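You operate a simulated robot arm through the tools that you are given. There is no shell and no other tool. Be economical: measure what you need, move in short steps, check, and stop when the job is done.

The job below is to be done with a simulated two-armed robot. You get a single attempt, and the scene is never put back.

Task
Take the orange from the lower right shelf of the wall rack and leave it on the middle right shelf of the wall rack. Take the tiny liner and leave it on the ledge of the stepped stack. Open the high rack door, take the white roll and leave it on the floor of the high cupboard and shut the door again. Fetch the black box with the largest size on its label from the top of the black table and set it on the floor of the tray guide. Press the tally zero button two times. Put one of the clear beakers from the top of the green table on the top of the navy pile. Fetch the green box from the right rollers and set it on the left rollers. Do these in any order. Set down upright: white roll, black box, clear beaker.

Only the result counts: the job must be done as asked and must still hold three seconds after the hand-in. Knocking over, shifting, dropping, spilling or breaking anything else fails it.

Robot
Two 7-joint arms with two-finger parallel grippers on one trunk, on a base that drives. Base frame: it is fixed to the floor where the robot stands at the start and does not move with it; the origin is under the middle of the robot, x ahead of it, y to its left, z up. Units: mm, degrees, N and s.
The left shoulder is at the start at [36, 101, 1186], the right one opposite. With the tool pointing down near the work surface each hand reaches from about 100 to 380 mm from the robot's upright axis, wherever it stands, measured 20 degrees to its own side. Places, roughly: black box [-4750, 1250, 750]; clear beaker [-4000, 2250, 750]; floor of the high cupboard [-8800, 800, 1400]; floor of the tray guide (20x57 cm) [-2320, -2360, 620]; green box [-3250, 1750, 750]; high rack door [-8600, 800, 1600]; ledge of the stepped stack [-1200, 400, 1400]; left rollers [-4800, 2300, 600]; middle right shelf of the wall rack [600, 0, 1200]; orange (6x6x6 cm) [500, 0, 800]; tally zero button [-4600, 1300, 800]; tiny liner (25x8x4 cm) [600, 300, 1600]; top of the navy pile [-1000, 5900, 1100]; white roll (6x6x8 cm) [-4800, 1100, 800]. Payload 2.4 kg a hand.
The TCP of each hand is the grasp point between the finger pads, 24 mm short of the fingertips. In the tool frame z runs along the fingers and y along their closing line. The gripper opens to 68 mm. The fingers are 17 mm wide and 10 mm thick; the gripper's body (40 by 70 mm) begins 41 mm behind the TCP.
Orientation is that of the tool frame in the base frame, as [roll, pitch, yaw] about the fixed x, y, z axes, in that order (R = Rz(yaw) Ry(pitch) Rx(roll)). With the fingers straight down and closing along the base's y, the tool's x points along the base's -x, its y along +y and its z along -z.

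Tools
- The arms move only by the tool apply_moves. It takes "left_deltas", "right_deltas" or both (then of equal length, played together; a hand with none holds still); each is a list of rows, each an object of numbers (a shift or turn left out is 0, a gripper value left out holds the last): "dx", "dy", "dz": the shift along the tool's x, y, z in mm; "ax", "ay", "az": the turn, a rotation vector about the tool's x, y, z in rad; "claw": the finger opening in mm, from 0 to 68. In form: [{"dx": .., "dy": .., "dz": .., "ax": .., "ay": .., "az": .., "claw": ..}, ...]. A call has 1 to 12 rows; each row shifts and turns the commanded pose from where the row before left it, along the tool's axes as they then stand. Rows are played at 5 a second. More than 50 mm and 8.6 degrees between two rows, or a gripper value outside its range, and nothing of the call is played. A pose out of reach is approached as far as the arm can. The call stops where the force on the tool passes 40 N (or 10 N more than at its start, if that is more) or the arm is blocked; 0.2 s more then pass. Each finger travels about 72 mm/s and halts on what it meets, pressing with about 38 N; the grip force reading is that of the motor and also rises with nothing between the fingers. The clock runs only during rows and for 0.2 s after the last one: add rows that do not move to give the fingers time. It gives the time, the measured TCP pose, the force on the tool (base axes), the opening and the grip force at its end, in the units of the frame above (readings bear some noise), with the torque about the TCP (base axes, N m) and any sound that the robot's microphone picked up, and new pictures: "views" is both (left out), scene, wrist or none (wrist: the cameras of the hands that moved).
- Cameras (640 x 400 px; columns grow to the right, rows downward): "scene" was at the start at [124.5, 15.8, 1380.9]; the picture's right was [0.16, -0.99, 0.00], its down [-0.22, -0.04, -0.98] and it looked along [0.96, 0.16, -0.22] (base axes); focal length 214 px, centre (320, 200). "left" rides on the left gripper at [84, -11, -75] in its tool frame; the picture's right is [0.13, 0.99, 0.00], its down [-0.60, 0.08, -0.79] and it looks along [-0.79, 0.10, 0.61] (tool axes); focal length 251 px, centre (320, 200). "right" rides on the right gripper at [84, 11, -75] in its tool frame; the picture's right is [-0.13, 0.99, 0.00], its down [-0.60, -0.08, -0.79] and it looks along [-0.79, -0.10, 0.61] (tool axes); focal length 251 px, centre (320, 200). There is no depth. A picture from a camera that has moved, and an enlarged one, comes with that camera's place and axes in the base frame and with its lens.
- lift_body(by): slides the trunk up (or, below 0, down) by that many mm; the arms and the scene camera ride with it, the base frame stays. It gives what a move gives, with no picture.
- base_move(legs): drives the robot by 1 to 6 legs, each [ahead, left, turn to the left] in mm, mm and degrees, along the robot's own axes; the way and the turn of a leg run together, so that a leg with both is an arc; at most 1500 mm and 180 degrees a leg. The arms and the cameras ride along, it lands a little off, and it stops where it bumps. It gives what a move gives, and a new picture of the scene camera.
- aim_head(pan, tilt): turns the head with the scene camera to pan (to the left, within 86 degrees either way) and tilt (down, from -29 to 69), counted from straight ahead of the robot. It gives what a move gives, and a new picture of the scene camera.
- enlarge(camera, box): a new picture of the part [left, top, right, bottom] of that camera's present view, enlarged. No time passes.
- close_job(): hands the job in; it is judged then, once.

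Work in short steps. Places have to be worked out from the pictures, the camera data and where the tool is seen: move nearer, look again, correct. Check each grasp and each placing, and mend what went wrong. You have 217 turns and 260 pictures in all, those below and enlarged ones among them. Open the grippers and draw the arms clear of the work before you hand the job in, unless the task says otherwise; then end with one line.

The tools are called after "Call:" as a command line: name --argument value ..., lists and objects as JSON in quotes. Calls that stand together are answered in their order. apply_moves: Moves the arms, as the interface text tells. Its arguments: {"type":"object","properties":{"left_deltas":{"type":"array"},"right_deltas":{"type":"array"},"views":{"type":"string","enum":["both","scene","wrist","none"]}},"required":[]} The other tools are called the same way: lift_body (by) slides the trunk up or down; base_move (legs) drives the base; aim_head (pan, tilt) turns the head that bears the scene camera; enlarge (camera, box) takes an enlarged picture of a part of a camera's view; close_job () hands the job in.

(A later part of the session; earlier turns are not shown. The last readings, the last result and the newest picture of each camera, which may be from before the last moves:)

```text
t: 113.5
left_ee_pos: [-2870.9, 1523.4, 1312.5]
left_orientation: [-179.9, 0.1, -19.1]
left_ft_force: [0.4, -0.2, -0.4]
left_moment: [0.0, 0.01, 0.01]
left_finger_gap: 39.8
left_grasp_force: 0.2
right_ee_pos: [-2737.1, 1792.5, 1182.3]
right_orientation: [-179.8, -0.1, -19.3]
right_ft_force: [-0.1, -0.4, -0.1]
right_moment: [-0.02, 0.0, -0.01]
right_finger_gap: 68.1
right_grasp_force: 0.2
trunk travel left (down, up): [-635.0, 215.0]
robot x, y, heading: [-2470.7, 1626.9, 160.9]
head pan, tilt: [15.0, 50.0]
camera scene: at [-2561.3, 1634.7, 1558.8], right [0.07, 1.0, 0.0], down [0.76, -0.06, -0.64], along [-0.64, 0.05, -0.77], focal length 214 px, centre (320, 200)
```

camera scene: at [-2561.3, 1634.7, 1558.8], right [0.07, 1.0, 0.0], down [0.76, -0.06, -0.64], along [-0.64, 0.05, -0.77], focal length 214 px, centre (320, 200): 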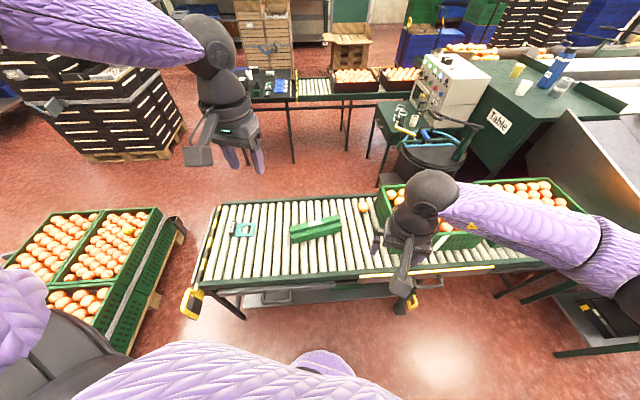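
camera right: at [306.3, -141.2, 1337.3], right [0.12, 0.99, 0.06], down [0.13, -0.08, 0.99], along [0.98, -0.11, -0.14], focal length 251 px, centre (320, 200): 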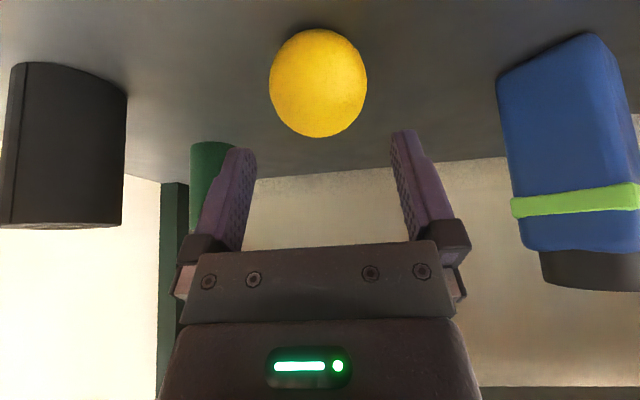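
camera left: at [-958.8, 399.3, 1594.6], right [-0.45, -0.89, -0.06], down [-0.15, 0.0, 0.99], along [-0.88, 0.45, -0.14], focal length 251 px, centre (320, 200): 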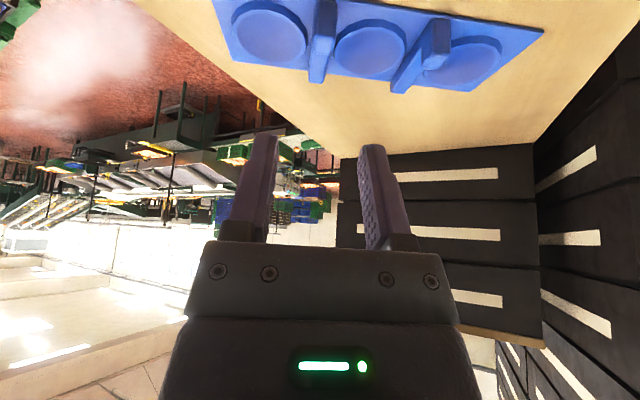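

The roller table runs along y (front edge x≈-2870), so I square up to heading 180°, and raise the right hand clear of the orange crates.

Call:
apply_moves --right_deltas '[{"dz": -45, "dx": 10}, {"dz": -45}, {"dz": -45}, {"dz": -45}, {"dz": -45}, {"dz": -15}]' --left_deltas '[{"claw": 68}, {}, {}, {}, {}, {}]' --views "none"

Call:
base_move --legs '[[0, 0, 19.2], [0, -105, 0], [120, 0, 0]]'

Call:
lift_body --by -300

Call:
aim_head --pan 10 --tilt 50

Call:
apply_moves --left_deltas '[{"ay": -0.13}, {"ay": -0.13}, {"ay": -0.13}, {"ay": -0.13}, {}]' --views "wrist"

```text
t: 114.9
left_ee_pos: [-2869.6, 1522.9, 1314.2]
left_orientation: [-180.0, 0.0, -19.2]
left_ft_force: [0.3, 0.6, -0.5]
left_moment: [0.0, 0.02, 0.0]
left_finger_gap: 67.8
left_grasp_force: 0.2
right_ee_pos: [-2727.8, 1788.1, 1423.1]
right_orientation: [-179.9, 0.0, -19.3]
right_ft_force: [0.5, -0.8, 0.2]
right_moment: [-0.02, 0.0, 0.01]
right_finger_gap: 67.8
right_grasp_force: 0.0
trunk travel left (down, up): [-635.0, 215.0]
robot x, y, heading: [-2476.1, 1625.3, 160.8]
head pan, tilt: [15.0, 50.0]
```

```text
t: 117.9
left_ee_pos: [-2935.2, 1506.2, 1312.5]
left_orientation: [180.0, 0.0, -0.1]
left_ft_force: [-0.3, 0.3, 0.1]
left_moment: [0.01, -0.04, 0.05]
left_finger_gap: 68.3
left_grasp_force: 0.1
right_ee_pos: [-2886.4, 1803.9, 1423.7]
right_orientation: [180.0, -0.2, -0.4]
right_ft_force: [-0.2, 0.2, -0.9]
right_moment: [-0.01, -0.01, -0.03]
right_finger_gap: 68.1
right_grasp_force: 0.0
trunk travel left (down, up): [-635.0, 215.0]
robot x, y, heading: [-2590.8, 1730.9, 179.6]
head pan, tilt: [15.0, 50.0]
camera scene: at [-2679.2, 1711.6, 1558.7], right [-0.25, 0.97, 0.0], down [0.74, 0.19, -0.64], along [-0.62, -0.16, -0.77], focal length 214 px, centre (320, 200)
```

scene: 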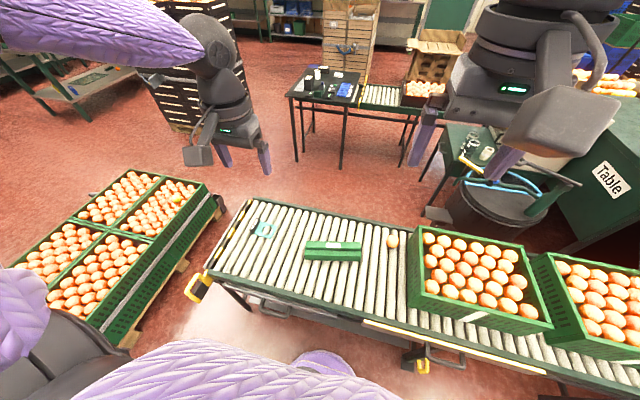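

```text
t: 120.9
left_ee_pos: [-2933.7, 1506.8, 1012.9]
left_orientation: [180.0, 0.1, -0.2]
left_ft_force: [0.1, 1.0, 0.5]
left_moment: [0.02, -0.01, 0.0]
left_finger_gap: 68.1
left_grasp_force: 0.1
right_ee_pos: [-2885.5, 1804.4, 1123.1]
right_orientation: [-179.9, -0.1, -0.4]
right_ft_force: [-0.7, 0.1, 0.4]
right_moment: [0.02, 0.0, 0.01]
right_finger_gap: 68.3
right_grasp_force: 0.1
trunk travel left (down, up): [-335.0, 515.0]
robot x, y, heading: [-2591.2, 1732.8, 179.4]
head pan, tilt: [15.0, 50.0]
```

```text
t: 121.6
left_ee_pos: [-2933.6, 1504.8, 1012.5]
left_orientation: [-180.0, 0.1, -0.2]
left_ft_force: [0.0, 0.1, -0.1]
left_moment: [-0.01, 0.02, 0.0]
left_finger_gap: 68.1
left_grasp_force: 0.1
right_ee_pos: [-2884.7, 1804.4, 1122.9]
right_orientation: [-179.9, -0.2, -0.4]
right_ft_force: [1.0, -0.5, -0.1]
right_moment: [-0.01, 0.04, -0.02]
right_finger_gap: 67.8
right_grasp_force: 0.0
trunk travel left (down, up): [-335.0, 515.0]
robot x, y, heading: [-2594.0, 1731.8, 179.7]
head pan, tilt: [10.0, 50.0]
camera scene: at [-2708.5, 1718.4, 1257.4], right [-0.17, 0.99, 0.0], down [0.76, 0.13, -0.64], along [-0.63, -0.11, -0.77], focal length 214 px, centre (320, 200)
```

scene: 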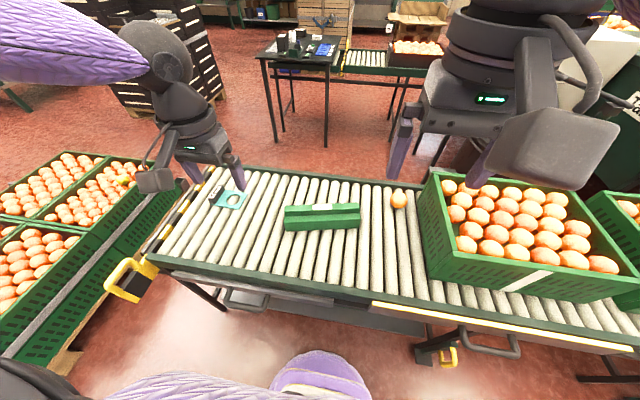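

```text
t: 122.8
left_ee_pos: [-2934.4, 1506.2, 1011.8]
left_orientation: [-179.9, 29.9, -0.2]
left_ft_force: [-0.3, 0.0, 0.0]
left_moment: [0.01, 0.03, -0.03]
left_finger_gap: 68.0
left_grasp_force: 0.1
right_ee_pos: [-2884.4, 1804.6, 1122.6]
right_orientation: [-179.9, -0.1, -0.3]
right_ft_force: [0.4, 0.2, -0.3]
right_moment: [0.0, 0.0, 0.05]
right_finger_gap: 67.9
right_grasp_force: 0.0
trunk travel left (down, up): [-335.0, 515.0]
robot x, y, heading: [-2592.8, 1729.5, 179.6]
head pan, tilt: [10.0, 50.0]
camera left: at [-2824.8, 1517.2, 1036.0], right [0.11, -0.99, -0.07], down [-0.13, -0.08, 0.99], along [-0.99, -0.1, -0.14], focal length 251 px, centre (320, 200)
```

left: 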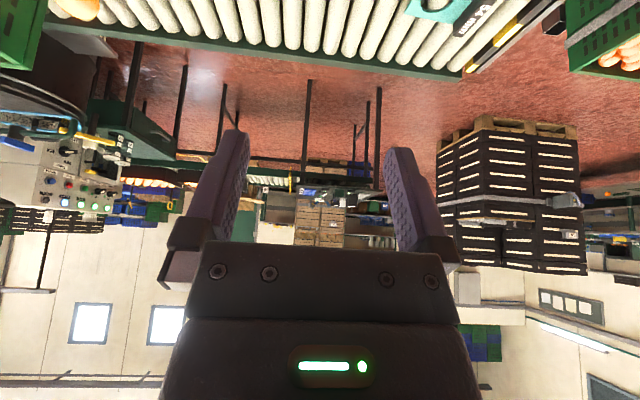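

I close in: base ahead 60 and right 60, then extend the left hand to look down on the box.

Call:
base_move --legs '[[0, -60, 0], [55, 0, 0]]'

Call:
apply_moves --left_deltas '[{"dx": -20, "dy": -27, "dz": 12}, {"dx": -20, "dy": -27, "dz": 12}, {"dx": -21, "dy": -27, "dz": 11}, {"dz": 40}, {"dz": 40}, {}]' --views "wrist"

```text
t: 124.3
left_ee_pos: [-2987.9, 1569.2, 1013.5]
left_orientation: [-180.0, 29.8, -0.4]
left_ft_force: [0.4, -0.3, 0.4]
left_moment: [0.01, 0.02, 0.0]
left_finger_gap: 67.8
left_grasp_force: 0.1
right_ee_pos: [-2938.3, 1864.8, 1121.7]
right_orientation: [-179.8, -0.1, -0.4]
right_ft_force: [-0.4, -0.2, -0.3]
right_moment: [0.01, 0.0, 0.01]
right_finger_gap: 68.0
right_grasp_force: 0.0
trunk travel left (down, up): [-335.0, 515.0]
robot x, y, heading: [-2644.4, 1796.6, 179.2]
head pan, tilt: [10.0, 50.0]
camera scene: at [-2762.1, 1780.2, 1257.4], right [-0.17, 0.99, 0.0], down [0.76, 0.13, -0.64], along [-0.63, -0.11, -0.77], focal length 214 px, centre (320, 200)
```

scene: 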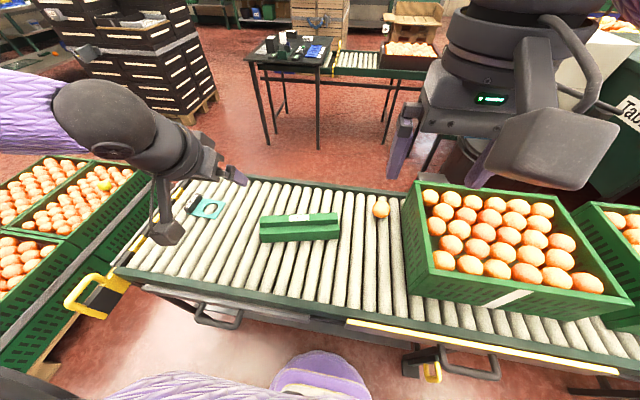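

```text
t: 125.7
left_ee_pos: [-3098.1, 1648.8, 942.6]
left_orientation: [-180.0, 30.0, -0.3]
left_ft_force: [-0.2, 0.0, -0.5]
left_moment: [0.0, -0.03, 0.04]
left_finger_gap: 68.1
left_grasp_force: 0.0
right_ee_pos: [-2938.7, 1866.2, 1123.0]
right_orientation: [-179.9, -0.1, -0.4]
right_ft_force: [-0.2, -0.2, 0.1]
right_moment: [-0.01, -0.03, -0.05]
right_finger_gap: 67.9
right_grasp_force: 0.0
trunk travel left (down, up): [-335.0, 515.0]
robot x, y, heading: [-2647.8, 1790.3, 179.9]
head pan, tilt: [10.0, 50.0]
camera left: at [-2989.0, 1659.2, 964.5], right [0.11, -0.99, -0.06], down [-0.13, -0.08, 0.99], along [-0.99, -0.1, -0.14], focal length 251 px, centre (320, 200)
```

left: 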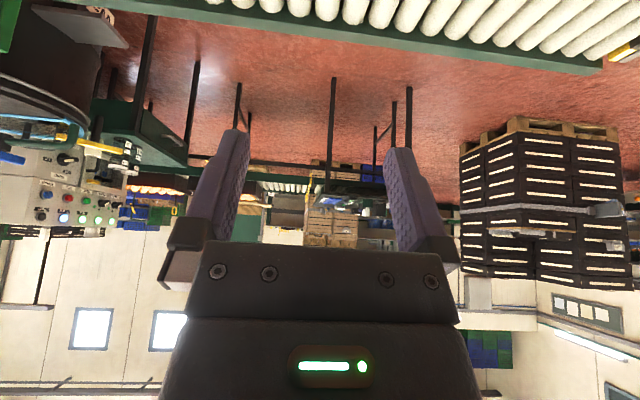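

The tilted camera looks over the box. I set the tool vertical to look down at it.

Call:
apply_moves --left_deltas '[{"ay": 0.13}, {"ay": 0.13}, {"ay": 0.13}, {"ay": 0.13}, {}]' --views "both"

```text
t: 126.9
left_ee_pos: [-3076.1, 1636.6, 950.0]
left_orientation: [-179.9, 0.0, -0.3]
left_ft_force: [-0.4, 0.4, -0.4]
left_moment: [-0.01, 0.0, -0.01]
left_finger_gap: 68.2
left_grasp_force: 0.1
left hand out of reach, approached as far as the arm can: row 3, 4
right_ee_pos: [-2938.6, 1867.3, 1122.9]
right_orientation: [-179.8, -0.1, -0.5]
right_ft_force: [0.4, 0.4, -1.0]
right_moment: [-0.02, -0.02, 0.03]
right_finger_gap: 68.1
right_grasp_force: 0.0
trunk travel left (down, up): [-335.0, 515.0]
robot x, y, heading: [-2644.7, 1791.9, 179.7]
head pan, tilt: [10.0, 50.0]
camera scene: at [-2761.6, 1780.3, 1257.4], right [-0.17, 0.99, 0.0], down [0.76, 0.13, -0.64], along [-0.63, -0.11, -0.77], focal length 214 px, centre (320, 200)
camera left: at [-2994.1, 1646.4, 1024.7], right [0.12, -0.99, 0.0], down [-0.6, -0.08, 0.79], along [-0.79, -0.1, -0.61], focal length 251 px, centre (320, 200)
```

scene: 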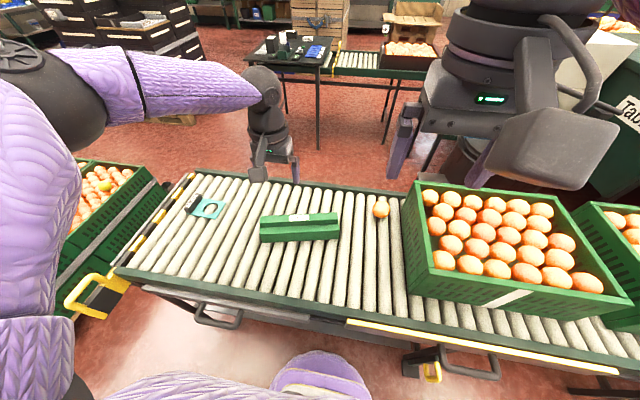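
left: 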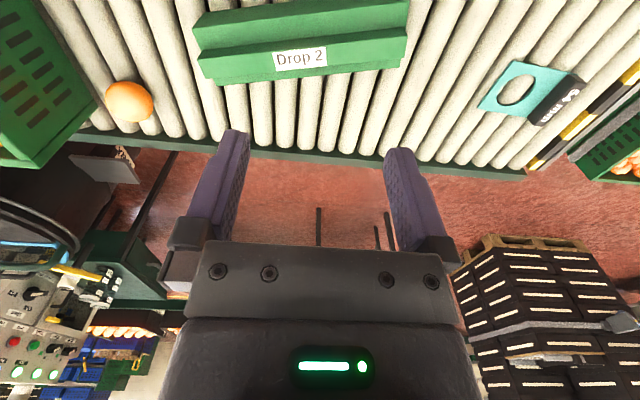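

Call:
enlarge --camera "scene" --box '[240, 190, 360, 260]'

```text
5.33 times, centred on (300, 225) of scene
camera zoom: at [-2761.6, 1780.3, 1257.4], right [-0.17, 0.99, 0.0], down [0.76, 0.13, -0.64], along [-0.63, -0.11, -0.77], focal length 1144 px, centre (427, 67)
```

zoom: 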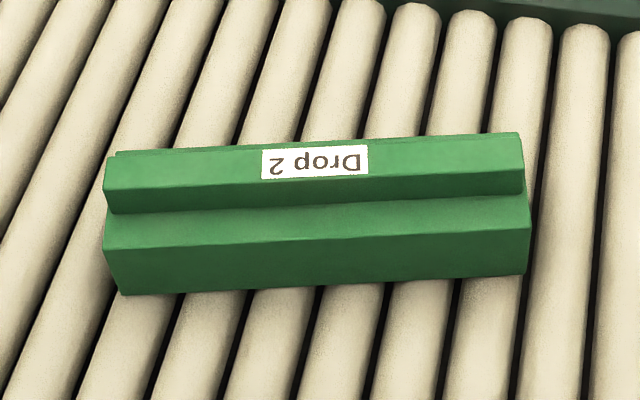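

The box is 237×75×58 with a 27 mm rib on top (rib centre ≈(-3112,1657,735), rotated ~13°). From this side it's just out of vertical reach, and I must go to the far side anyway, so I retract, and go around the conveyor's left end through the gap at y≈880.

Call:
apply_moves --left_deltas '[{"dz": -30}, {"dx": 40, "dy": 10}, {"dx": 40, "dy": 10}, {"dx": 40, "dy": 10}, {"dx": 40, "dy": 10}]' --views "none"

Call:
lift_body --by 200

Call:
base_move --legs '[[-350, 0, 0], [0, 910, 0]]'

Call:
aim_head --pan 0 --tilt 40

```text
t: 128.1
left_ee_pos: [-2915.5, 1595.1, 980.4]
left_orientation: [-179.9, 0.1, -0.2]
left_ft_force: [0.1, -0.1, 0.1]
left_moment: [0.02, 0.01, -0.05]
left_finger_gap: 68.1
left_grasp_force: 0.1
right_ee_pos: [-2937.1, 1865.0, 1122.7]
right_orientation: [-179.9, 0.0, -0.4]
right_ft_force: [-0.1, 0.6, -0.4]
right_moment: [-0.04, 0.01, -0.01]
right_finger_gap: 68.2
right_grasp_force: 0.1
trunk travel left (down, up): [-335.0, 515.0]
robot x, y, heading: [-2645.2, 1791.3, 179.6]
head pan, tilt: [10.0, 50.0]
```

```text
t: 130.3
left_ee_pos: [-2917.5, 1596.3, 1179.1]
left_orientation: [180.0, 0.1, -0.2]
left_ft_force: [-0.2, 0.5, 0.1]
left_moment: [-0.02, 0.0, 0.0]
left_finger_gap: 67.9
left_grasp_force: 0.0
right_ee_pos: [-2938.4, 1866.3, 1322.2]
right_orientation: [-179.9, -0.1, -0.4]
right_ft_force: [-0.1, 0.9, -0.5]
right_moment: [0.02, 0.0, 0.0]
right_finger_gap: 67.9
right_grasp_force: 0.0
trunk travel left (down, up): [-535.0, 315.0]
robot x, y, heading: [-2644.3, 1793.3, 179.6]
head pan, tilt: [10.0, 50.0]
```

```text
t: 137.0
left_ee_pos: [-2565.4, 670.3, 1180.7]
left_orientation: [179.9, 0.0, 0.1]
left_ft_force: [0.8, -0.5, -0.6]
left_moment: [-0.01, 0.03, 0.0]
left_finger_gap: 67.9
left_grasp_force: 0.0
right_ee_pos: [-2589.4, 940.8, 1322.5]
right_orientation: [-179.9, -0.1, -0.1]
right_ft_force: [0.2, -0.4, 0.8]
right_moment: [-0.03, 0.0, 0.01]
right_finger_gap: 67.7
right_grasp_force: 0.0
trunk travel left (down, up): [-535.0, 315.0]
robot x, y, heading: [-2293.8, 867.8, 179.9]
head pan, tilt: [10.0, 50.0]
camera scene: at [-2387.9, 855.9, 1458.6], right [-0.17, 0.98, 0.0], down [0.75, 0.13, -0.64], along [-0.63, -0.11, -0.77], focal length 214 px, centre (320, 200)
```

scene: 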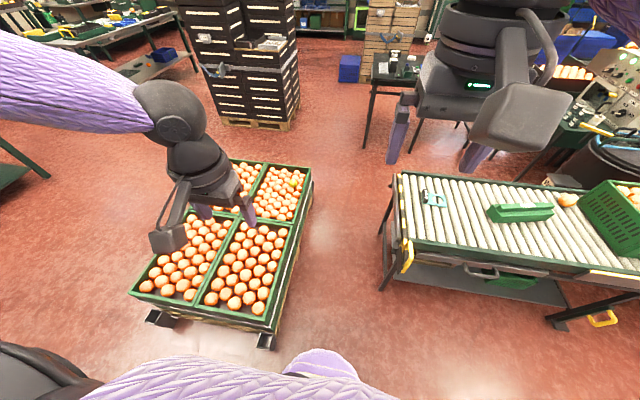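

```text
t: 137.7
left_ee_pos: [-2566.8, 671.0, 1180.7]
left_orientation: [180.0, 0.1, 0.1]
left_ft_force: [-0.3, -1.0, 0.3]
left_moment: [0.0, -0.01, 0.0]
left_finger_gap: 67.7
left_grasp_force: 0.0
right_ee_pos: [-2589.1, 940.7, 1322.7]
right_orientation: [-179.8, -0.1, -0.1]
right_ft_force: [0.3, -0.3, -0.4]
right_moment: [0.02, 0.0, -0.04]
right_finger_gap: 67.8
right_grasp_force: 0.0
trunk travel left (down, up): [-535.0, 315.0]
robot x, y, heading: [-2294.9, 872.0, 180.0]
head pan, tilt: [0.0, 40.0]
camera scene: at [-2397.0, 869.6, 1472.7], right [0.0, 1.0, 0.0], down [0.64, 0.0, -0.77], along [-0.77, 0.0, -0.64], focal length 214 px, centre (320, 200)
```

scene: 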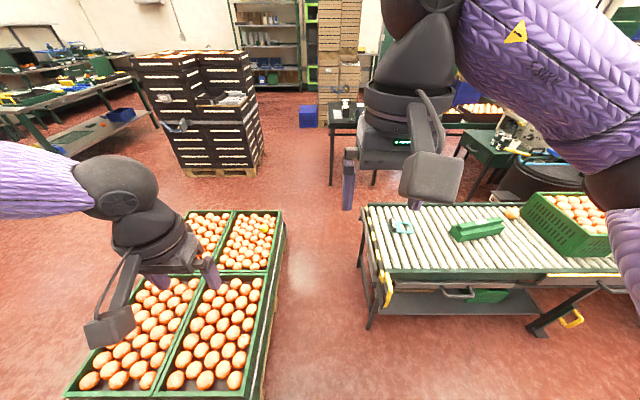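

The gap beside the pallet looks ~450–520 mm wide. I check the base's own footprint before trying it.

Call:
aim_head --pan -60 --tilt 69

Call:
aim_head --pan 45 --tilt 45

```text
t: 139.0
left_ee_pos: [-2565.3, 671.4, 1181.9]
left_orientation: [180.0, 0.1, 0.0]
left_ft_force: [-0.4, -0.3, 0.9]
left_moment: [-0.01, -0.03, -0.01]
left_finger_gap: 68.0
left_grasp_force: 0.2
right_ee_pos: [-2589.1, 941.6, 1322.7]
right_orientation: [-180.0, -0.1, -0.1]
right_ft_force: [-1.1, 0.3, 0.5]
right_moment: [-0.02, 0.02, -0.02]
right_finger_gap: 68.0
right_grasp_force: 0.1
trunk travel left (down, up): [-535.0, 315.0]
robot x, y, heading: [-2295.3, 870.8, 180.1]
head pan, tilt: [-60.0, 68.8]
camera scene: at [-2340.0, 918.1, 1436.7], right [0.87, 0.5, 0.0], down [0.47, -0.81, -0.36], along [-0.18, 0.31, -0.93], focal length 214 px, centre (320, 200)
```

scene: 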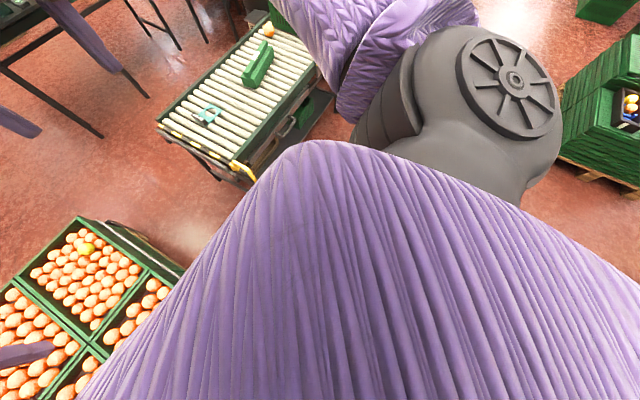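

```text
t: 140.8
left_ee_pos: [-2565.8, 671.1, 1180.3]
left_orientation: [180.0, 0.0, 0.0]
left_ft_force: [-0.2, 0.1, -0.1]
left_moment: [0.01, -0.01, -0.02]
left_finger_gap: 68.1
left_grasp_force: 0.0
right_ee_pos: [-2589.2, 941.1, 1323.3]
right_orientation: [-179.9, -0.1, -0.1]
right_ft_force: [-1.2, 0.0, 0.2]
right_moment: [0.0, -0.05, 0.01]
right_finger_gap: 67.9
right_grasp_force: 0.1
trunk travel left (down, up): [-535.0, 315.0]
robot x, y, heading: [-2296.4, 868.8, 179.9]
head pan, tilt: [45.0, 45.0]
camera scene: at [-2369.6, 812.2, 1465.5], right [-0.71, 0.71, 0.0], down [0.5, 0.5, -0.71], along [-0.5, -0.5, -0.71], focal length 214 px, centre (320, 200)
```

scene: 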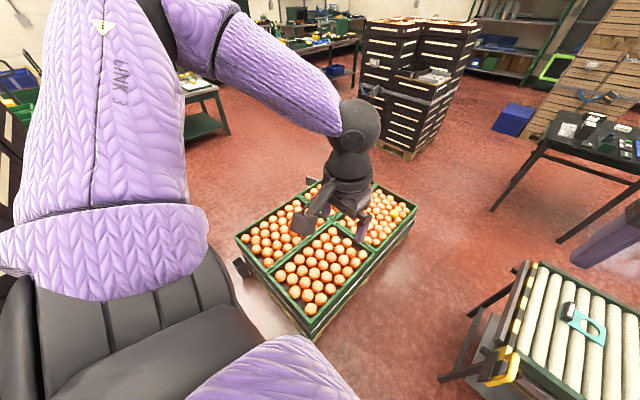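

The belly is part of the torso, so I avoid the tight gap. The pallet spans y −60…600; there's a wide way round it at y≈−600. I take that route.

Call:
base_move --legs '[[0, 1450, 0], [1500, 0, 0], [200, 0, 0], [0, 0, -90]]'

Call:
aim_head --pan 0 --tilt 25

```text
t: 143.2
left_ee_pos: [-2571.1, 561.1, 1181.1]
left_orientation: [-180.0, 0.2, -10.9]
left_ft_force: [0.1, 0.2, -0.4]
left_moment: [0.02, 0.02, 0.02]
left_finger_gap: 68.0
left_grasp_force: 0.1
right_ee_pos: [-2541.7, 829.8, 1322.6]
right_orientation: [-180.0, -0.2, -11.0]
right_ft_force: [-0.2, -0.5, 0.3]
right_moment: [0.0, 0.01, 0.01]
right_finger_gap: 68.2
right_grasp_force: 0.0
trunk travel left (down, up): [-535.0, 315.0]
robot x, y, heading: [-2270.5, 703.7, 168.9]
head pan, tilt: [45.0, 45.0]
stopped in leg 1: the robot was blocked; the commanded pose is now the measured one
camera scene: at [-2350.7, 662.0, 1465.6], right [-0.56, 0.83, 0.0], down [0.59, 0.4, -0.71], along [-0.59, -0.4, -0.71], focal length 214 px, centre (320, 200)
```

scene: 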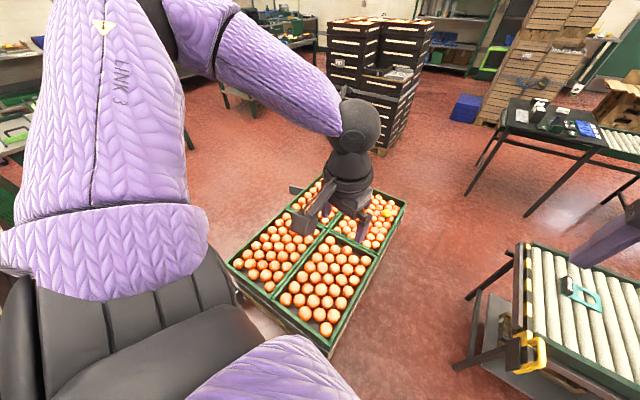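

```text
t: 144.3
left_ee_pos: [-2570.8, 560.5, 1180.5]
left_orientation: [-179.9, 0.0, -10.9]
left_ft_force: [0.5, 0.1, 0.8]
left_moment: [-0.02, -0.01, 0.0]
left_finger_gap: 68.0
left_grasp_force: 0.0
right_ee_pos: [-2541.8, 830.7, 1322.7]
right_orientation: [-180.0, 0.0, -11.0]
right_ft_force: [0.2, 0.2, 1.2]
right_moment: [0.0, -0.01, -0.06]
right_finger_gap: 68.1
right_grasp_force: 0.1
trunk travel left (down, up): [-535.0, 315.0]
robot x, y, heading: [-2265.4, 704.8, 169.1]
head pan, tilt: [0.0, 25.0]
camera scene: at [-2374.4, 725.2, 1496.1], right [0.19, 0.98, 0.0], down [0.42, -0.08, -0.91], along [-0.89, 0.17, -0.42], focal length 214 px, centre (320, 200)
```

scene: 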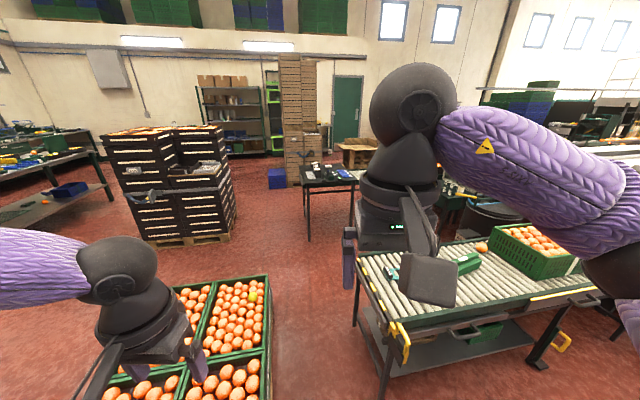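

I was blocked by the pallet's near corner. I back off, straighten, and go around with more margin.

Call:
base_move --legs '[[-330, 0, 0], [0, 0, 11], [0, 1350, 0]]'

Call:
aim_head --pan -15 --tilt 35

```text
t: 145.9
left_ee_pos: [-2388.9, 521.7, 1180.0]
left_orientation: [179.9, 0.0, -10.4]
left_ft_force: [-0.4, 0.5, -0.4]
left_moment: [0.03, -0.06, 0.02]
left_finger_gap: 67.9
left_grasp_force: 0.1
right_ee_pos: [-2362.5, 790.5, 1322.7]
right_orientation: [-179.8, -0.2, -10.6]
right_ft_force: [-1.4, -0.6, -0.5]
right_moment: [-0.02, -0.05, -0.02]
right_finger_gap: 67.8
right_grasp_force: 0.0
trunk travel left (down, up): [-535.0, 315.0]
robot x, y, heading: [-2083.2, 668.3, 169.3]
head pan, tilt: [0.0, 25.0]
stopped in leg 1: the robot was blocked; the commanded pose is now the measured one
camera scene: at [-2194.9, 687.0, 1495.9], right [0.18, 0.98, 0.0], down [0.42, -0.08, -0.91], along [-0.89, 0.17, -0.42], focal length 214 px, centre (320, 200)
```

scene: 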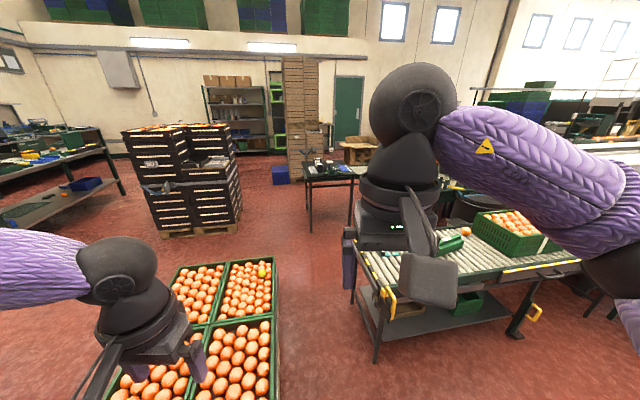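

```text
t: 146.7
left_ee_pos: [-2387.5, 521.5, 1181.3]
left_orientation: [179.9, 0.1, -10.5]
left_ft_force: [0.0, -0.2, 0.6]
left_moment: [0.0, 0.02, 0.01]
left_finger_gap: 67.8
left_grasp_force: 0.0
right_ee_pos: [-2361.2, 790.6, 1322.7]
right_orientation: [-179.9, -0.2, -10.5]
right_ft_force: [-0.7, -0.4, -0.1]
right_moment: [-0.02, 0.02, -0.02]
right_finger_gap: 68.1
right_grasp_force: 0.0
trunk travel left (down, up): [-535.0, 315.0]
robot x, y, heading: [-2085.8, 665.3, 169.6]
head pan, tilt: [-15.0, 35.0]
camera scene: at [-2181.1, 708.8, 1480.4], right [0.43, 0.9, 0.0], down [0.52, -0.25, -0.82], along [-0.74, 0.35, -0.57], focal length 214 px, centre (320, 200)
```

scene: 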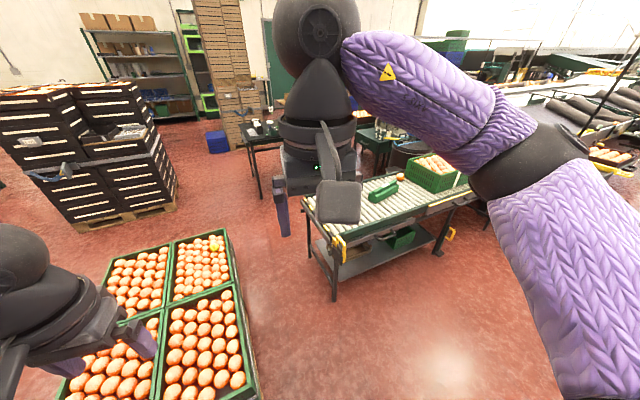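

Something behind (the drawer stack) blocks too; the passage is about x −2500…−1830. I centre at x≈−2165, square up and look left.

Call:
base_move --legs '[[80, 0, 0], [0, 0, 10.5]]'

Call:
aim_head --pan 86 --tilt 40

```text
t: 148.5
left_ee_pos: [-2435.4, 485.2, 1179.6]
left_orientation: [-180.0, 0.1, -0.1]
left_ft_force: [-0.5, 0.5, -1.3]
left_moment: [-0.02, 0.01, -0.02]
left_finger_gap: 67.9
left_grasp_force: 0.1
right_ee_pos: [-2458.6, 752.0, 1322.6]
right_orientation: [-179.9, -0.2, -0.1]
right_ft_force: [0.0, -0.4, -0.2]
right_moment: [-0.04, 0.01, -0.01]
right_finger_gap: 67.9
right_grasp_force: 0.0
trunk travel left (down, up): [-535.0, 315.0]
robot x, y, heading: [-2168.9, 680.3, 179.9]
head pan, tilt: [-15.0, 35.0]
camera scene: at [-2266.4, 705.4, 1480.4], right [0.26, 0.97, 0.0], down [0.55, -0.15, -0.82], along [-0.79, 0.21, -0.57], focal length 214 px, centre (320, 200)
```

scene: 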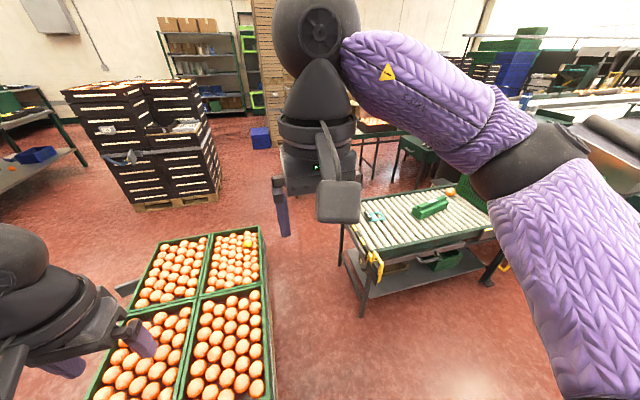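

```text
t: 150.3
left_ee_pos: [-2434.9, 484.7, 1180.5]
left_orientation: [-179.9, 0.1, -0.1]
left_ft_force: [0.3, -1.2, 0.6]
left_moment: [0.04, -0.01, -0.01]
left_finger_gap: 68.2
left_grasp_force: 0.0
right_ee_pos: [-2459.3, 754.4, 1322.9]
right_orientation: [-179.9, -0.1, -0.1]
right_ft_force: [-0.3, -0.2, -0.2]
right_moment: [0.03, 0.0, -0.01]
right_finger_gap: 68.1
right_grasp_force: 0.1
trunk travel left (down, up): [-535.0, 315.0]
robot x, y, heading: [-2160.8, 683.4, 180.0]
head pan, tilt: [85.9, 40.0]
camera scene: at [-2187.8, 597.9, 1472.8], right [-1.0, 0.07, 0.0], down [0.05, 0.64, -0.77], along [-0.06, -0.76, -0.64], focal length 214 px, centre (320, 200)
```

scene: 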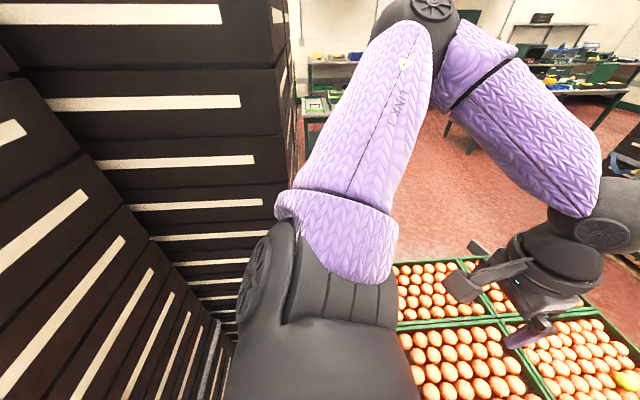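

The tall stack leaves only ~360 mm there, so that passage is closed. I take the big loop: back along y≈1550, down past the rack side, then west at y≈−1050.

Call:
base_move --legs '[[0, -870, 0], [-1500, 0, 0], [-290, 0, 0], [0, 1500, 0], [0, 1100, 0]]'

Call:
aim_head --pan 0 --tilt 25

```text
t: 175.7
left_ee_pos: [-796.6, -1294.5, 1180.9]
left_orientation: [179.9, 0.0, -2.5]
left_ft_force: [-0.1, 0.5, 1.0]
left_moment: [-0.02, -0.02, -0.01]
left_finger_gap: 68.0
left_grasp_force: 0.0
right_ee_pos: [-807.7, -1025.7, 1323.0]
right_orientation: [-179.9, 0.0, -2.5]
right_ft_force: [-0.2, -0.6, -0.4]
right_moment: [-0.01, -0.01, -0.01]
right_finger_gap: 68.2
right_grasp_force: 0.1
trunk travel left (down, up): [-535.0, 315.0]
robot x, y, heading: [-519.4, -1110.0, 177.8]
head pan, tilt: [85.9, 40.0]
camera scene: at [-543.6, -1192.8, 1472.8], right [-0.99, 0.11, 0.0], down [0.07, 0.64, -0.77], along [-0.09, -0.76, -0.64], focal length 214 px, centre (320, 200)
```

scene: 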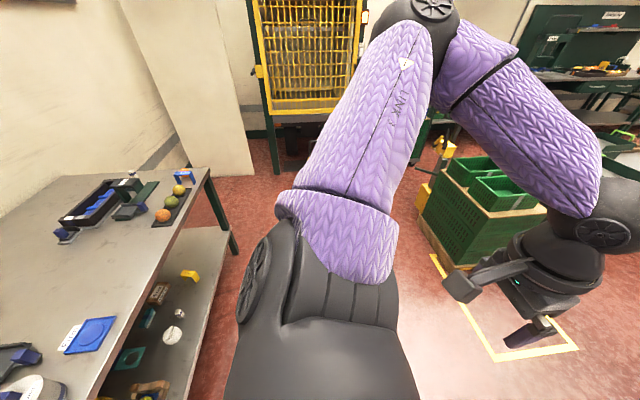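

```text
t: 177.3
left_ee_pos: [-796.0, -1295.8, 1181.8]
left_orientation: [180.0, 0.0, -2.5]
left_ft_force: [-0.8, 0.0, 0.4]
left_moment: [0.0, -0.03, 0.01]
left_finger_gap: 68.1
left_grasp_force: 0.0
right_ee_pos: [-807.3, -1024.6, 1322.7]
right_orientation: [180.0, 0.0, -2.4]
right_ft_force: [-0.2, 1.3, 0.1]
right_moment: [0.01, 0.0, 0.0]
right_finger_gap: 68.0
right_grasp_force: 0.1
trunk travel left (down, up): [-535.0, 315.0]
robot x, y, heading: [-521.3, -1108.6, 177.8]
head pan, tilt: [0.0, 25.0]
camera scene: at [-626.0, -1104.0, 1496.1], right [0.04, 1.0, 0.0], down [0.42, -0.02, -0.91], along [-0.91, 0.04, -0.42], focal length 214 px, centre (320, 200)
```

scene: 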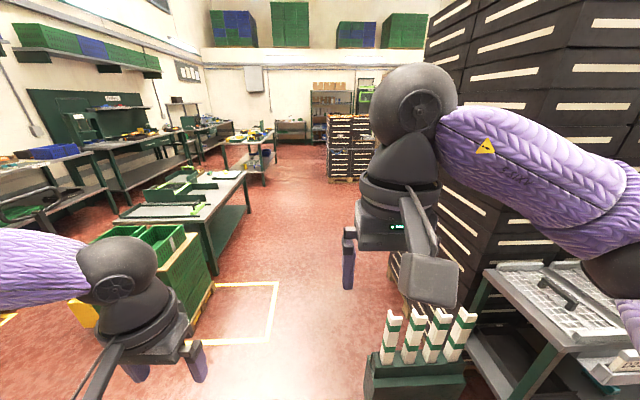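

The corridor ahead is open at y≈−1340 (a small stand sticks out at right). I square up, shift left and drive through, then over to the far side of the rollers.

Call:
base_move --legs '[[0, 0, 2.2], [0, 235, 0], [1500, 0, 0], [1500, 0, 0], [430, 0, 0]]'

Call:
aim_head --pan -60 --tilt 30

```text
t: 195.8
left_ee_pos: [-4231.5, -1581.5, 1181.0]
left_orientation: [179.9, 0.0, 1.9]
left_ft_force: [0.0, -0.4, -0.2]
left_moment: [0.01, 0.0, -0.03]
left_finger_gap: 67.9
left_grasp_force: 0.1
right_ee_pos: [-4263.1, -1312.5, 1322.2]
right_orientation: [-180.0, -0.1, 2.0]
right_ft_force: [0.4, 0.3, 0.5]
right_moment: [-0.02, -0.01, 0.03]
right_finger_gap: 68.0
right_grasp_force: 0.1
trunk travel left (down, up): [-535.0, 315.0]
robot x, y, heading: [-3961.9, -1377.9, -177.7]
head pan, tilt: [0.0, 25.0]
camera scene: at [-4075.5, -1377.9, 1496.1], right [-0.03, 1.0, 0.0], down [0.42, 0.01, -0.91], along [-0.91, -0.03, -0.42], focal length 214 px, centre (320, 200)
```

scene: 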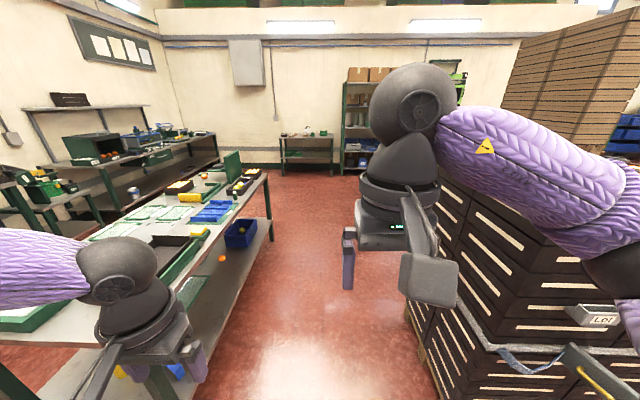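

```text
t: 197.1
left_ee_pos: [-4230.2, -1581.7, 1181.0]
left_orientation: [-180.0, 0.1, 2.0]
left_ft_force: [0.4, 0.7, 0.5]
left_moment: [-0.02, 0.03, 0.01]
left_finger_gap: 68.0
left_grasp_force: 0.0
right_ee_pos: [-4263.0, -1312.4, 1322.6]
right_orientation: [-179.9, -0.1, 1.8]
right_ft_force: [0.1, -0.6, -0.1]
right_moment: [0.03, 0.01, -0.02]
right_finger_gap: 67.8
right_grasp_force: 0.1
trunk travel left (down, up): [-535.0, 315.0]
robot x, y, heading: [-3967.9, -1372.5, -178.1]
head pan, tilt: [-60.0, 30.0]
camera scene: at [-4030.5, -1298.1, 1488.2], right [0.85, 0.53, 0.0], down [0.26, -0.42, -0.87], along [-0.46, 0.74, -0.5], focal length 214 px, centre (320, 200)
```

scene: 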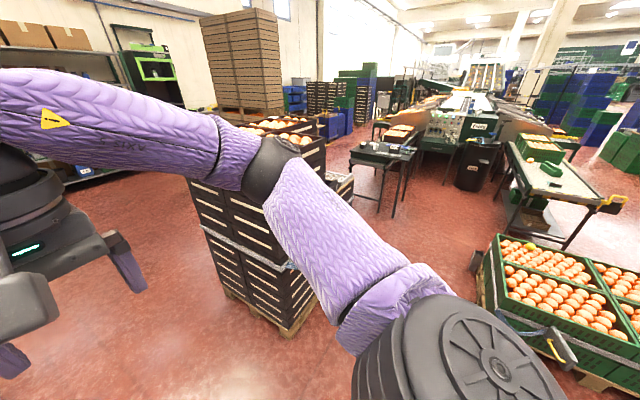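

Corridor x≈−4540…−3560 between the pallets is clear. I strafe along it to y≈600 and turn around to face the rollers from behind.

Call:
base_move --legs '[[0, 0, -2], [60, 0, 0], [0, -1500, 0], [0, -500, 0], [0, 0, -180]]'

Call:
aim_head --pan 35 --tilt 30

```text
t: 215.3
left_ee_pos: [-3713.4, 823.7, 1182.1]
left_orientation: [-179.9, 0.2, -178.5]
left_ft_force: [0.3, 0.3, -0.1]
left_moment: [0.01, -0.01, 0.02]
left_finger_gap: 68.2
left_grasp_force: 0.1
right_ee_pos: [-3684.9, 555.6, 1323.7]
right_orientation: [-179.9, -0.1, -178.6]
right_ft_force: [-0.1, 0.6, 0.0]
right_moment: [0.0, 0.01, 0.0]
right_finger_gap: 68.2
right_grasp_force: 0.0
trunk travel left (down, up): [-535.0, 315.0]
robot x, y, heading: [-3977.9, 619.8, 1.4]
head pan, tilt: [-60.0, 30.0]
camera scene: at [-3914.6, 543.5, 1488.2], right [-0.85, -0.52, 0.0], down [-0.26, 0.43, -0.87], along [0.45, -0.74, -0.5], focal length 214 px, centre (320, 200)
```

scene: 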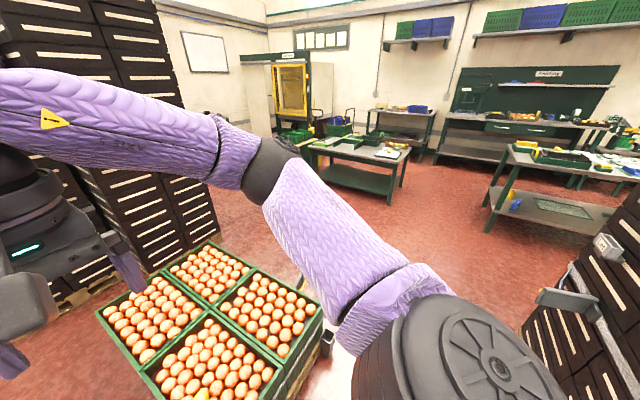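

```text
t: 217.0
left_ee_pos: [-3713.7, 824.5, 1180.7]
left_orientation: [-180.0, 0.0, -178.5]
left_ft_force: [0.0, 1.0, -0.6]
left_moment: [0.03, 0.01, 0.02]
left_finger_gap: 68.0
left_grasp_force: 0.1
right_ee_pos: [-3683.8, 555.6, 1322.0]
right_orientation: [-179.9, -0.1, -178.5]
right_ft_force: [0.2, 0.2, -0.1]
right_moment: [-0.02, 0.0, -0.02]
right_finger_gap: 68.0
right_grasp_force: 0.1
trunk travel left (down, up): [-535.0, 315.0]
robot x, y, heading: [-3978.7, 621.9, 1.3]
head pan, tilt: [35.0, 30.0]
camera scene: at [-3889.1, 674.4, 1488.1], right [0.59, -0.8, 0.0], down [-0.4, -0.3, -0.87], along [0.7, 0.51, -0.5], focal length 214 px, centre (320, 200)
```

scene: 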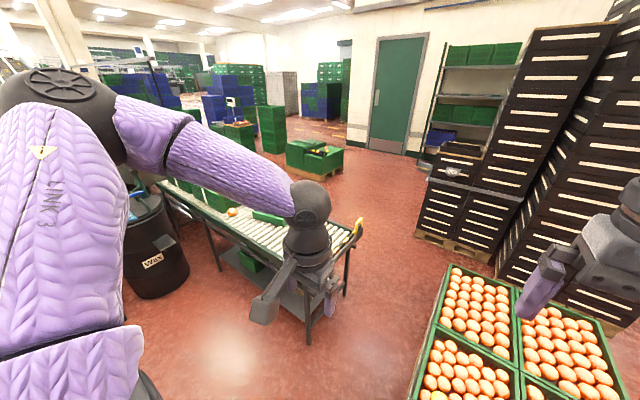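

I strafe to y≈1567, turn to heading −35° (brings the left shoulder closer to the box) and approach the rear edge, staying a bit short.

Call:
base_move --legs '[[0, 940, 0], [0, 0, -36.3], [290, 203, 0]]'

Call:
apply_moves --left_deltas '[{"az": 0.145}, {"az": 0.145}, {"az": 0.145}, {"az": 0.145}, {"az": 0.146}]' --views "none"

Call:
aim_head --pan 35 --tilt 55

```text
t: 225.6
left_ee_pos: [-3316.4, 1584.5, 1181.5]
left_orientation: [-179.9, -0.1, 145.3]
left_ft_force: [-0.3, 0.4, 0.6]
left_moment: [0.01, 0.04, -0.04]
left_finger_gap: 67.9
left_grasp_force: 0.0
right_ee_pos: [-3451.4, 1350.5, 1323.8]
right_orientation: [-180.0, -0.2, 145.2]
right_ft_force: [0.1, -0.2, 0.9]
right_moment: [-0.01, 0.0, 0.02]
right_finger_gap: 67.9
right_grasp_force: 0.0
trunk travel left (down, up): [-535.0, 315.0]
robot x, y, heading: [-3654.5, 1576.6, -34.8]
head pan, tilt: [35.0, 30.0]
camera scene: at [-3545.9, 1567.8, 1488.1], right [0.0, -1.0, 0.0], down [-0.5, 0.0, -0.87], along [0.87, 0.0, -0.5], focal length 214 px, centre (320, 200)
```

scene: 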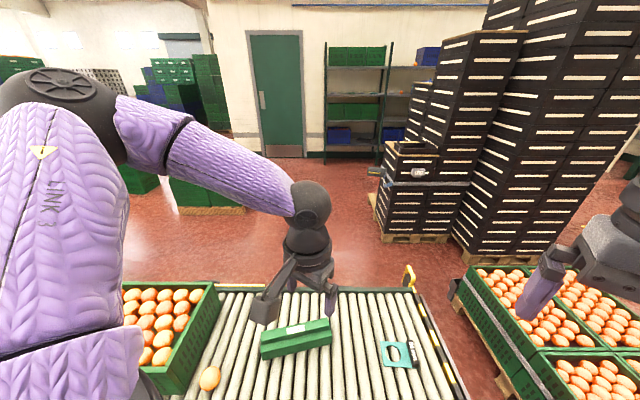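

```text
t: 226.8
left_ee_pos: [-3316.9, 1584.5, 1181.9]
left_orientation: [179.9, 0.0, 103.4]
left_ft_force: [-0.1, -0.3, -0.5]
left_moment: [-0.02, 0.03, 0.0]
left_finger_gap: 67.9
left_grasp_force: 0.0
right_ee_pos: [-3451.2, 1350.7, 1321.9]
right_orientation: [180.0, -0.1, 145.2]
right_ft_force: [0.3, -0.1, 0.2]
right_moment: [0.01, 0.0, -0.01]
right_finger_gap: 67.9
right_grasp_force: 0.0
trunk travel left (down, up): [-535.0, 315.0]
robot x, y, heading: [-3652.5, 1578.2, -34.9]
head pan, tilt: [35.0, 30.0]
```

```text
t: 227.6
left_ee_pos: [-3317.7, 1584.9, 1180.7]
left_orientation: [179.9, 0.0, 103.8]
left_ft_force: [0.0, -0.3, 0.5]
left_moment: [-0.01, -0.01, 0.03]
left_finger_gap: 67.7
left_grasp_force: 0.1
right_ee_pos: [-3450.9, 1350.4, 1321.9]
right_orientation: [-179.9, -0.1, 145.2]
right_ft_force: [-1.0, -0.3, -0.4]
right_moment: [0.01, 0.02, 0.02]
right_finger_gap: 67.8
right_grasp_force: 0.1
trunk travel left (down, up): [-535.0, 315.0]
robot x, y, heading: [-3651.5, 1576.0, -34.8]
head pan, tilt: [35.0, 55.0]
camera scene: at [-3565.0, 1567.7, 1452.2], right [0.0, -1.0, 0.0], down [-0.82, 0.0, -0.57], along [0.57, 0.0, -0.82], focal length 214 px, centre (320, 200)
```

scene: 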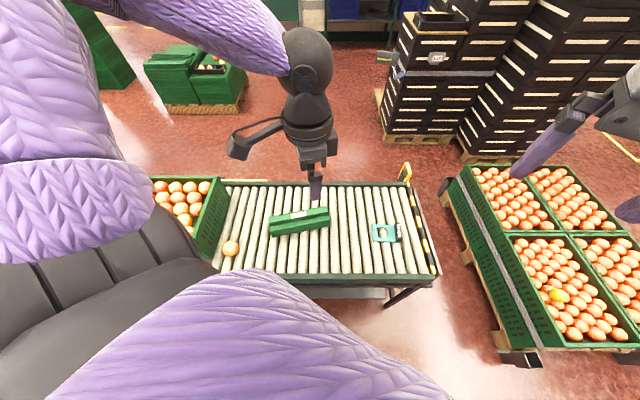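

I move another 60 mm toward the rollers, lower the trunk 250, and extend the left hand over the box.

Call:
base_move --legs '[[49, 34, 0]]'

Call:
lift_body --by -250

Call:
apply_moves --left_deltas '[{}]' --views "wrist"

```text
t: 228.6
left_ee_pos: [-3255.7, 1586.0, 1180.7]
left_orientation: [-179.9, 0.0, 103.6]
left_ft_force: [0.5, 0.0, -0.9]
left_moment: [-0.03, 0.02, 0.03]
left_finger_gap: 67.9
left_grasp_force: 0.1
right_ee_pos: [-3390.0, 1350.8, 1322.8]
right_orientation: [-179.9, -0.2, 145.2]
right_ft_force: [-0.5, -0.1, 0.6]
right_moment: [0.0, 0.02, -0.03]
right_finger_gap: 68.1
right_grasp_force: 0.0
trunk travel left (down, up): [-535.0, 315.0]
robot x, y, heading: [-3589.4, 1577.9, -34.6]
head pan, tilt: [35.0, 55.0]
camera scene: at [-3503.9, 1568.4, 1452.0], right [0.0, -1.0, 0.0], down [-0.82, 0.0, -0.57], along [0.57, 0.0, -0.82], focal length 214 px, centre (320, 200)
```

scene: 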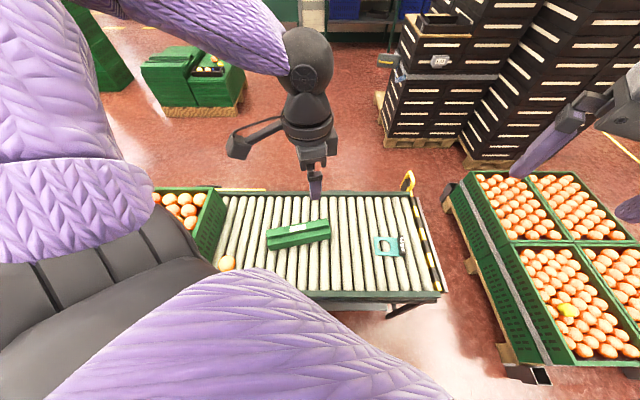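

```text
t: 231.2
left_ee_pos: [-3257.5, 1586.4, 930.3]
left_orientation: [179.8, 0.1, 103.6]
left_ft_force: [0.0, -0.3, -0.1]
left_moment: [-0.01, -0.02, 0.01]
left_finger_gap: 68.1
left_grasp_force: 0.0
right_ee_pos: [-3392.5, 1350.9, 1073.3]
right_orientation: [-180.0, -0.2, 145.2]
right_ft_force: [0.6, 0.1, -0.4]
right_moment: [0.0, 0.02, -0.01]
right_finger_gap: 68.0
right_grasp_force: 0.0
trunk travel left (down, up): [-285.0, 565.0]
robot x, y, heading: [-3592.4, 1578.8, -35.0]
head pan, tilt: [35.0, 55.0]
```

```text
t: 231.6
left_ee_pos: [-3257.1, 1586.0, 930.9]
left_orientation: [179.9, 0.0, 103.5]
left_ft_force: [0.7, 0.3, -0.7]
left_moment: [-0.01, 0.0, -0.01]
left_finger_gap: 67.9
left_grasp_force: 0.0
right_ee_pos: [-3392.5, 1351.2, 1073.0]
right_orientation: [-179.9, -0.1, 145.3]
right_ft_force: [0.5, 0.2, 0.1]
right_moment: [-0.01, 0.04, -0.04]
right_finger_gap: 67.9
right_grasp_force: 0.1
trunk travel left (down, up): [-285.0, 565.0]
robot x, y, heading: [-3593.3, 1576.7, -34.7]
head pan, tilt: [35.0, 55.0]
camera left: at [-3290.1, 1664.6, 1005.7], right [0.93, 0.36, 0.0], down [0.22, -0.57, 0.79], along [0.29, -0.74, -0.61], focal length 251 px, centre (320, 200)
```

left: 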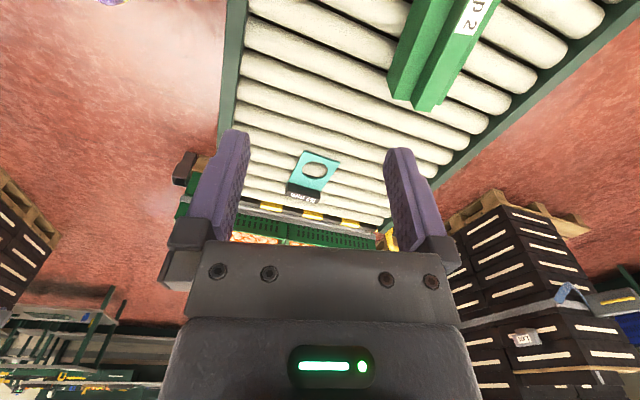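

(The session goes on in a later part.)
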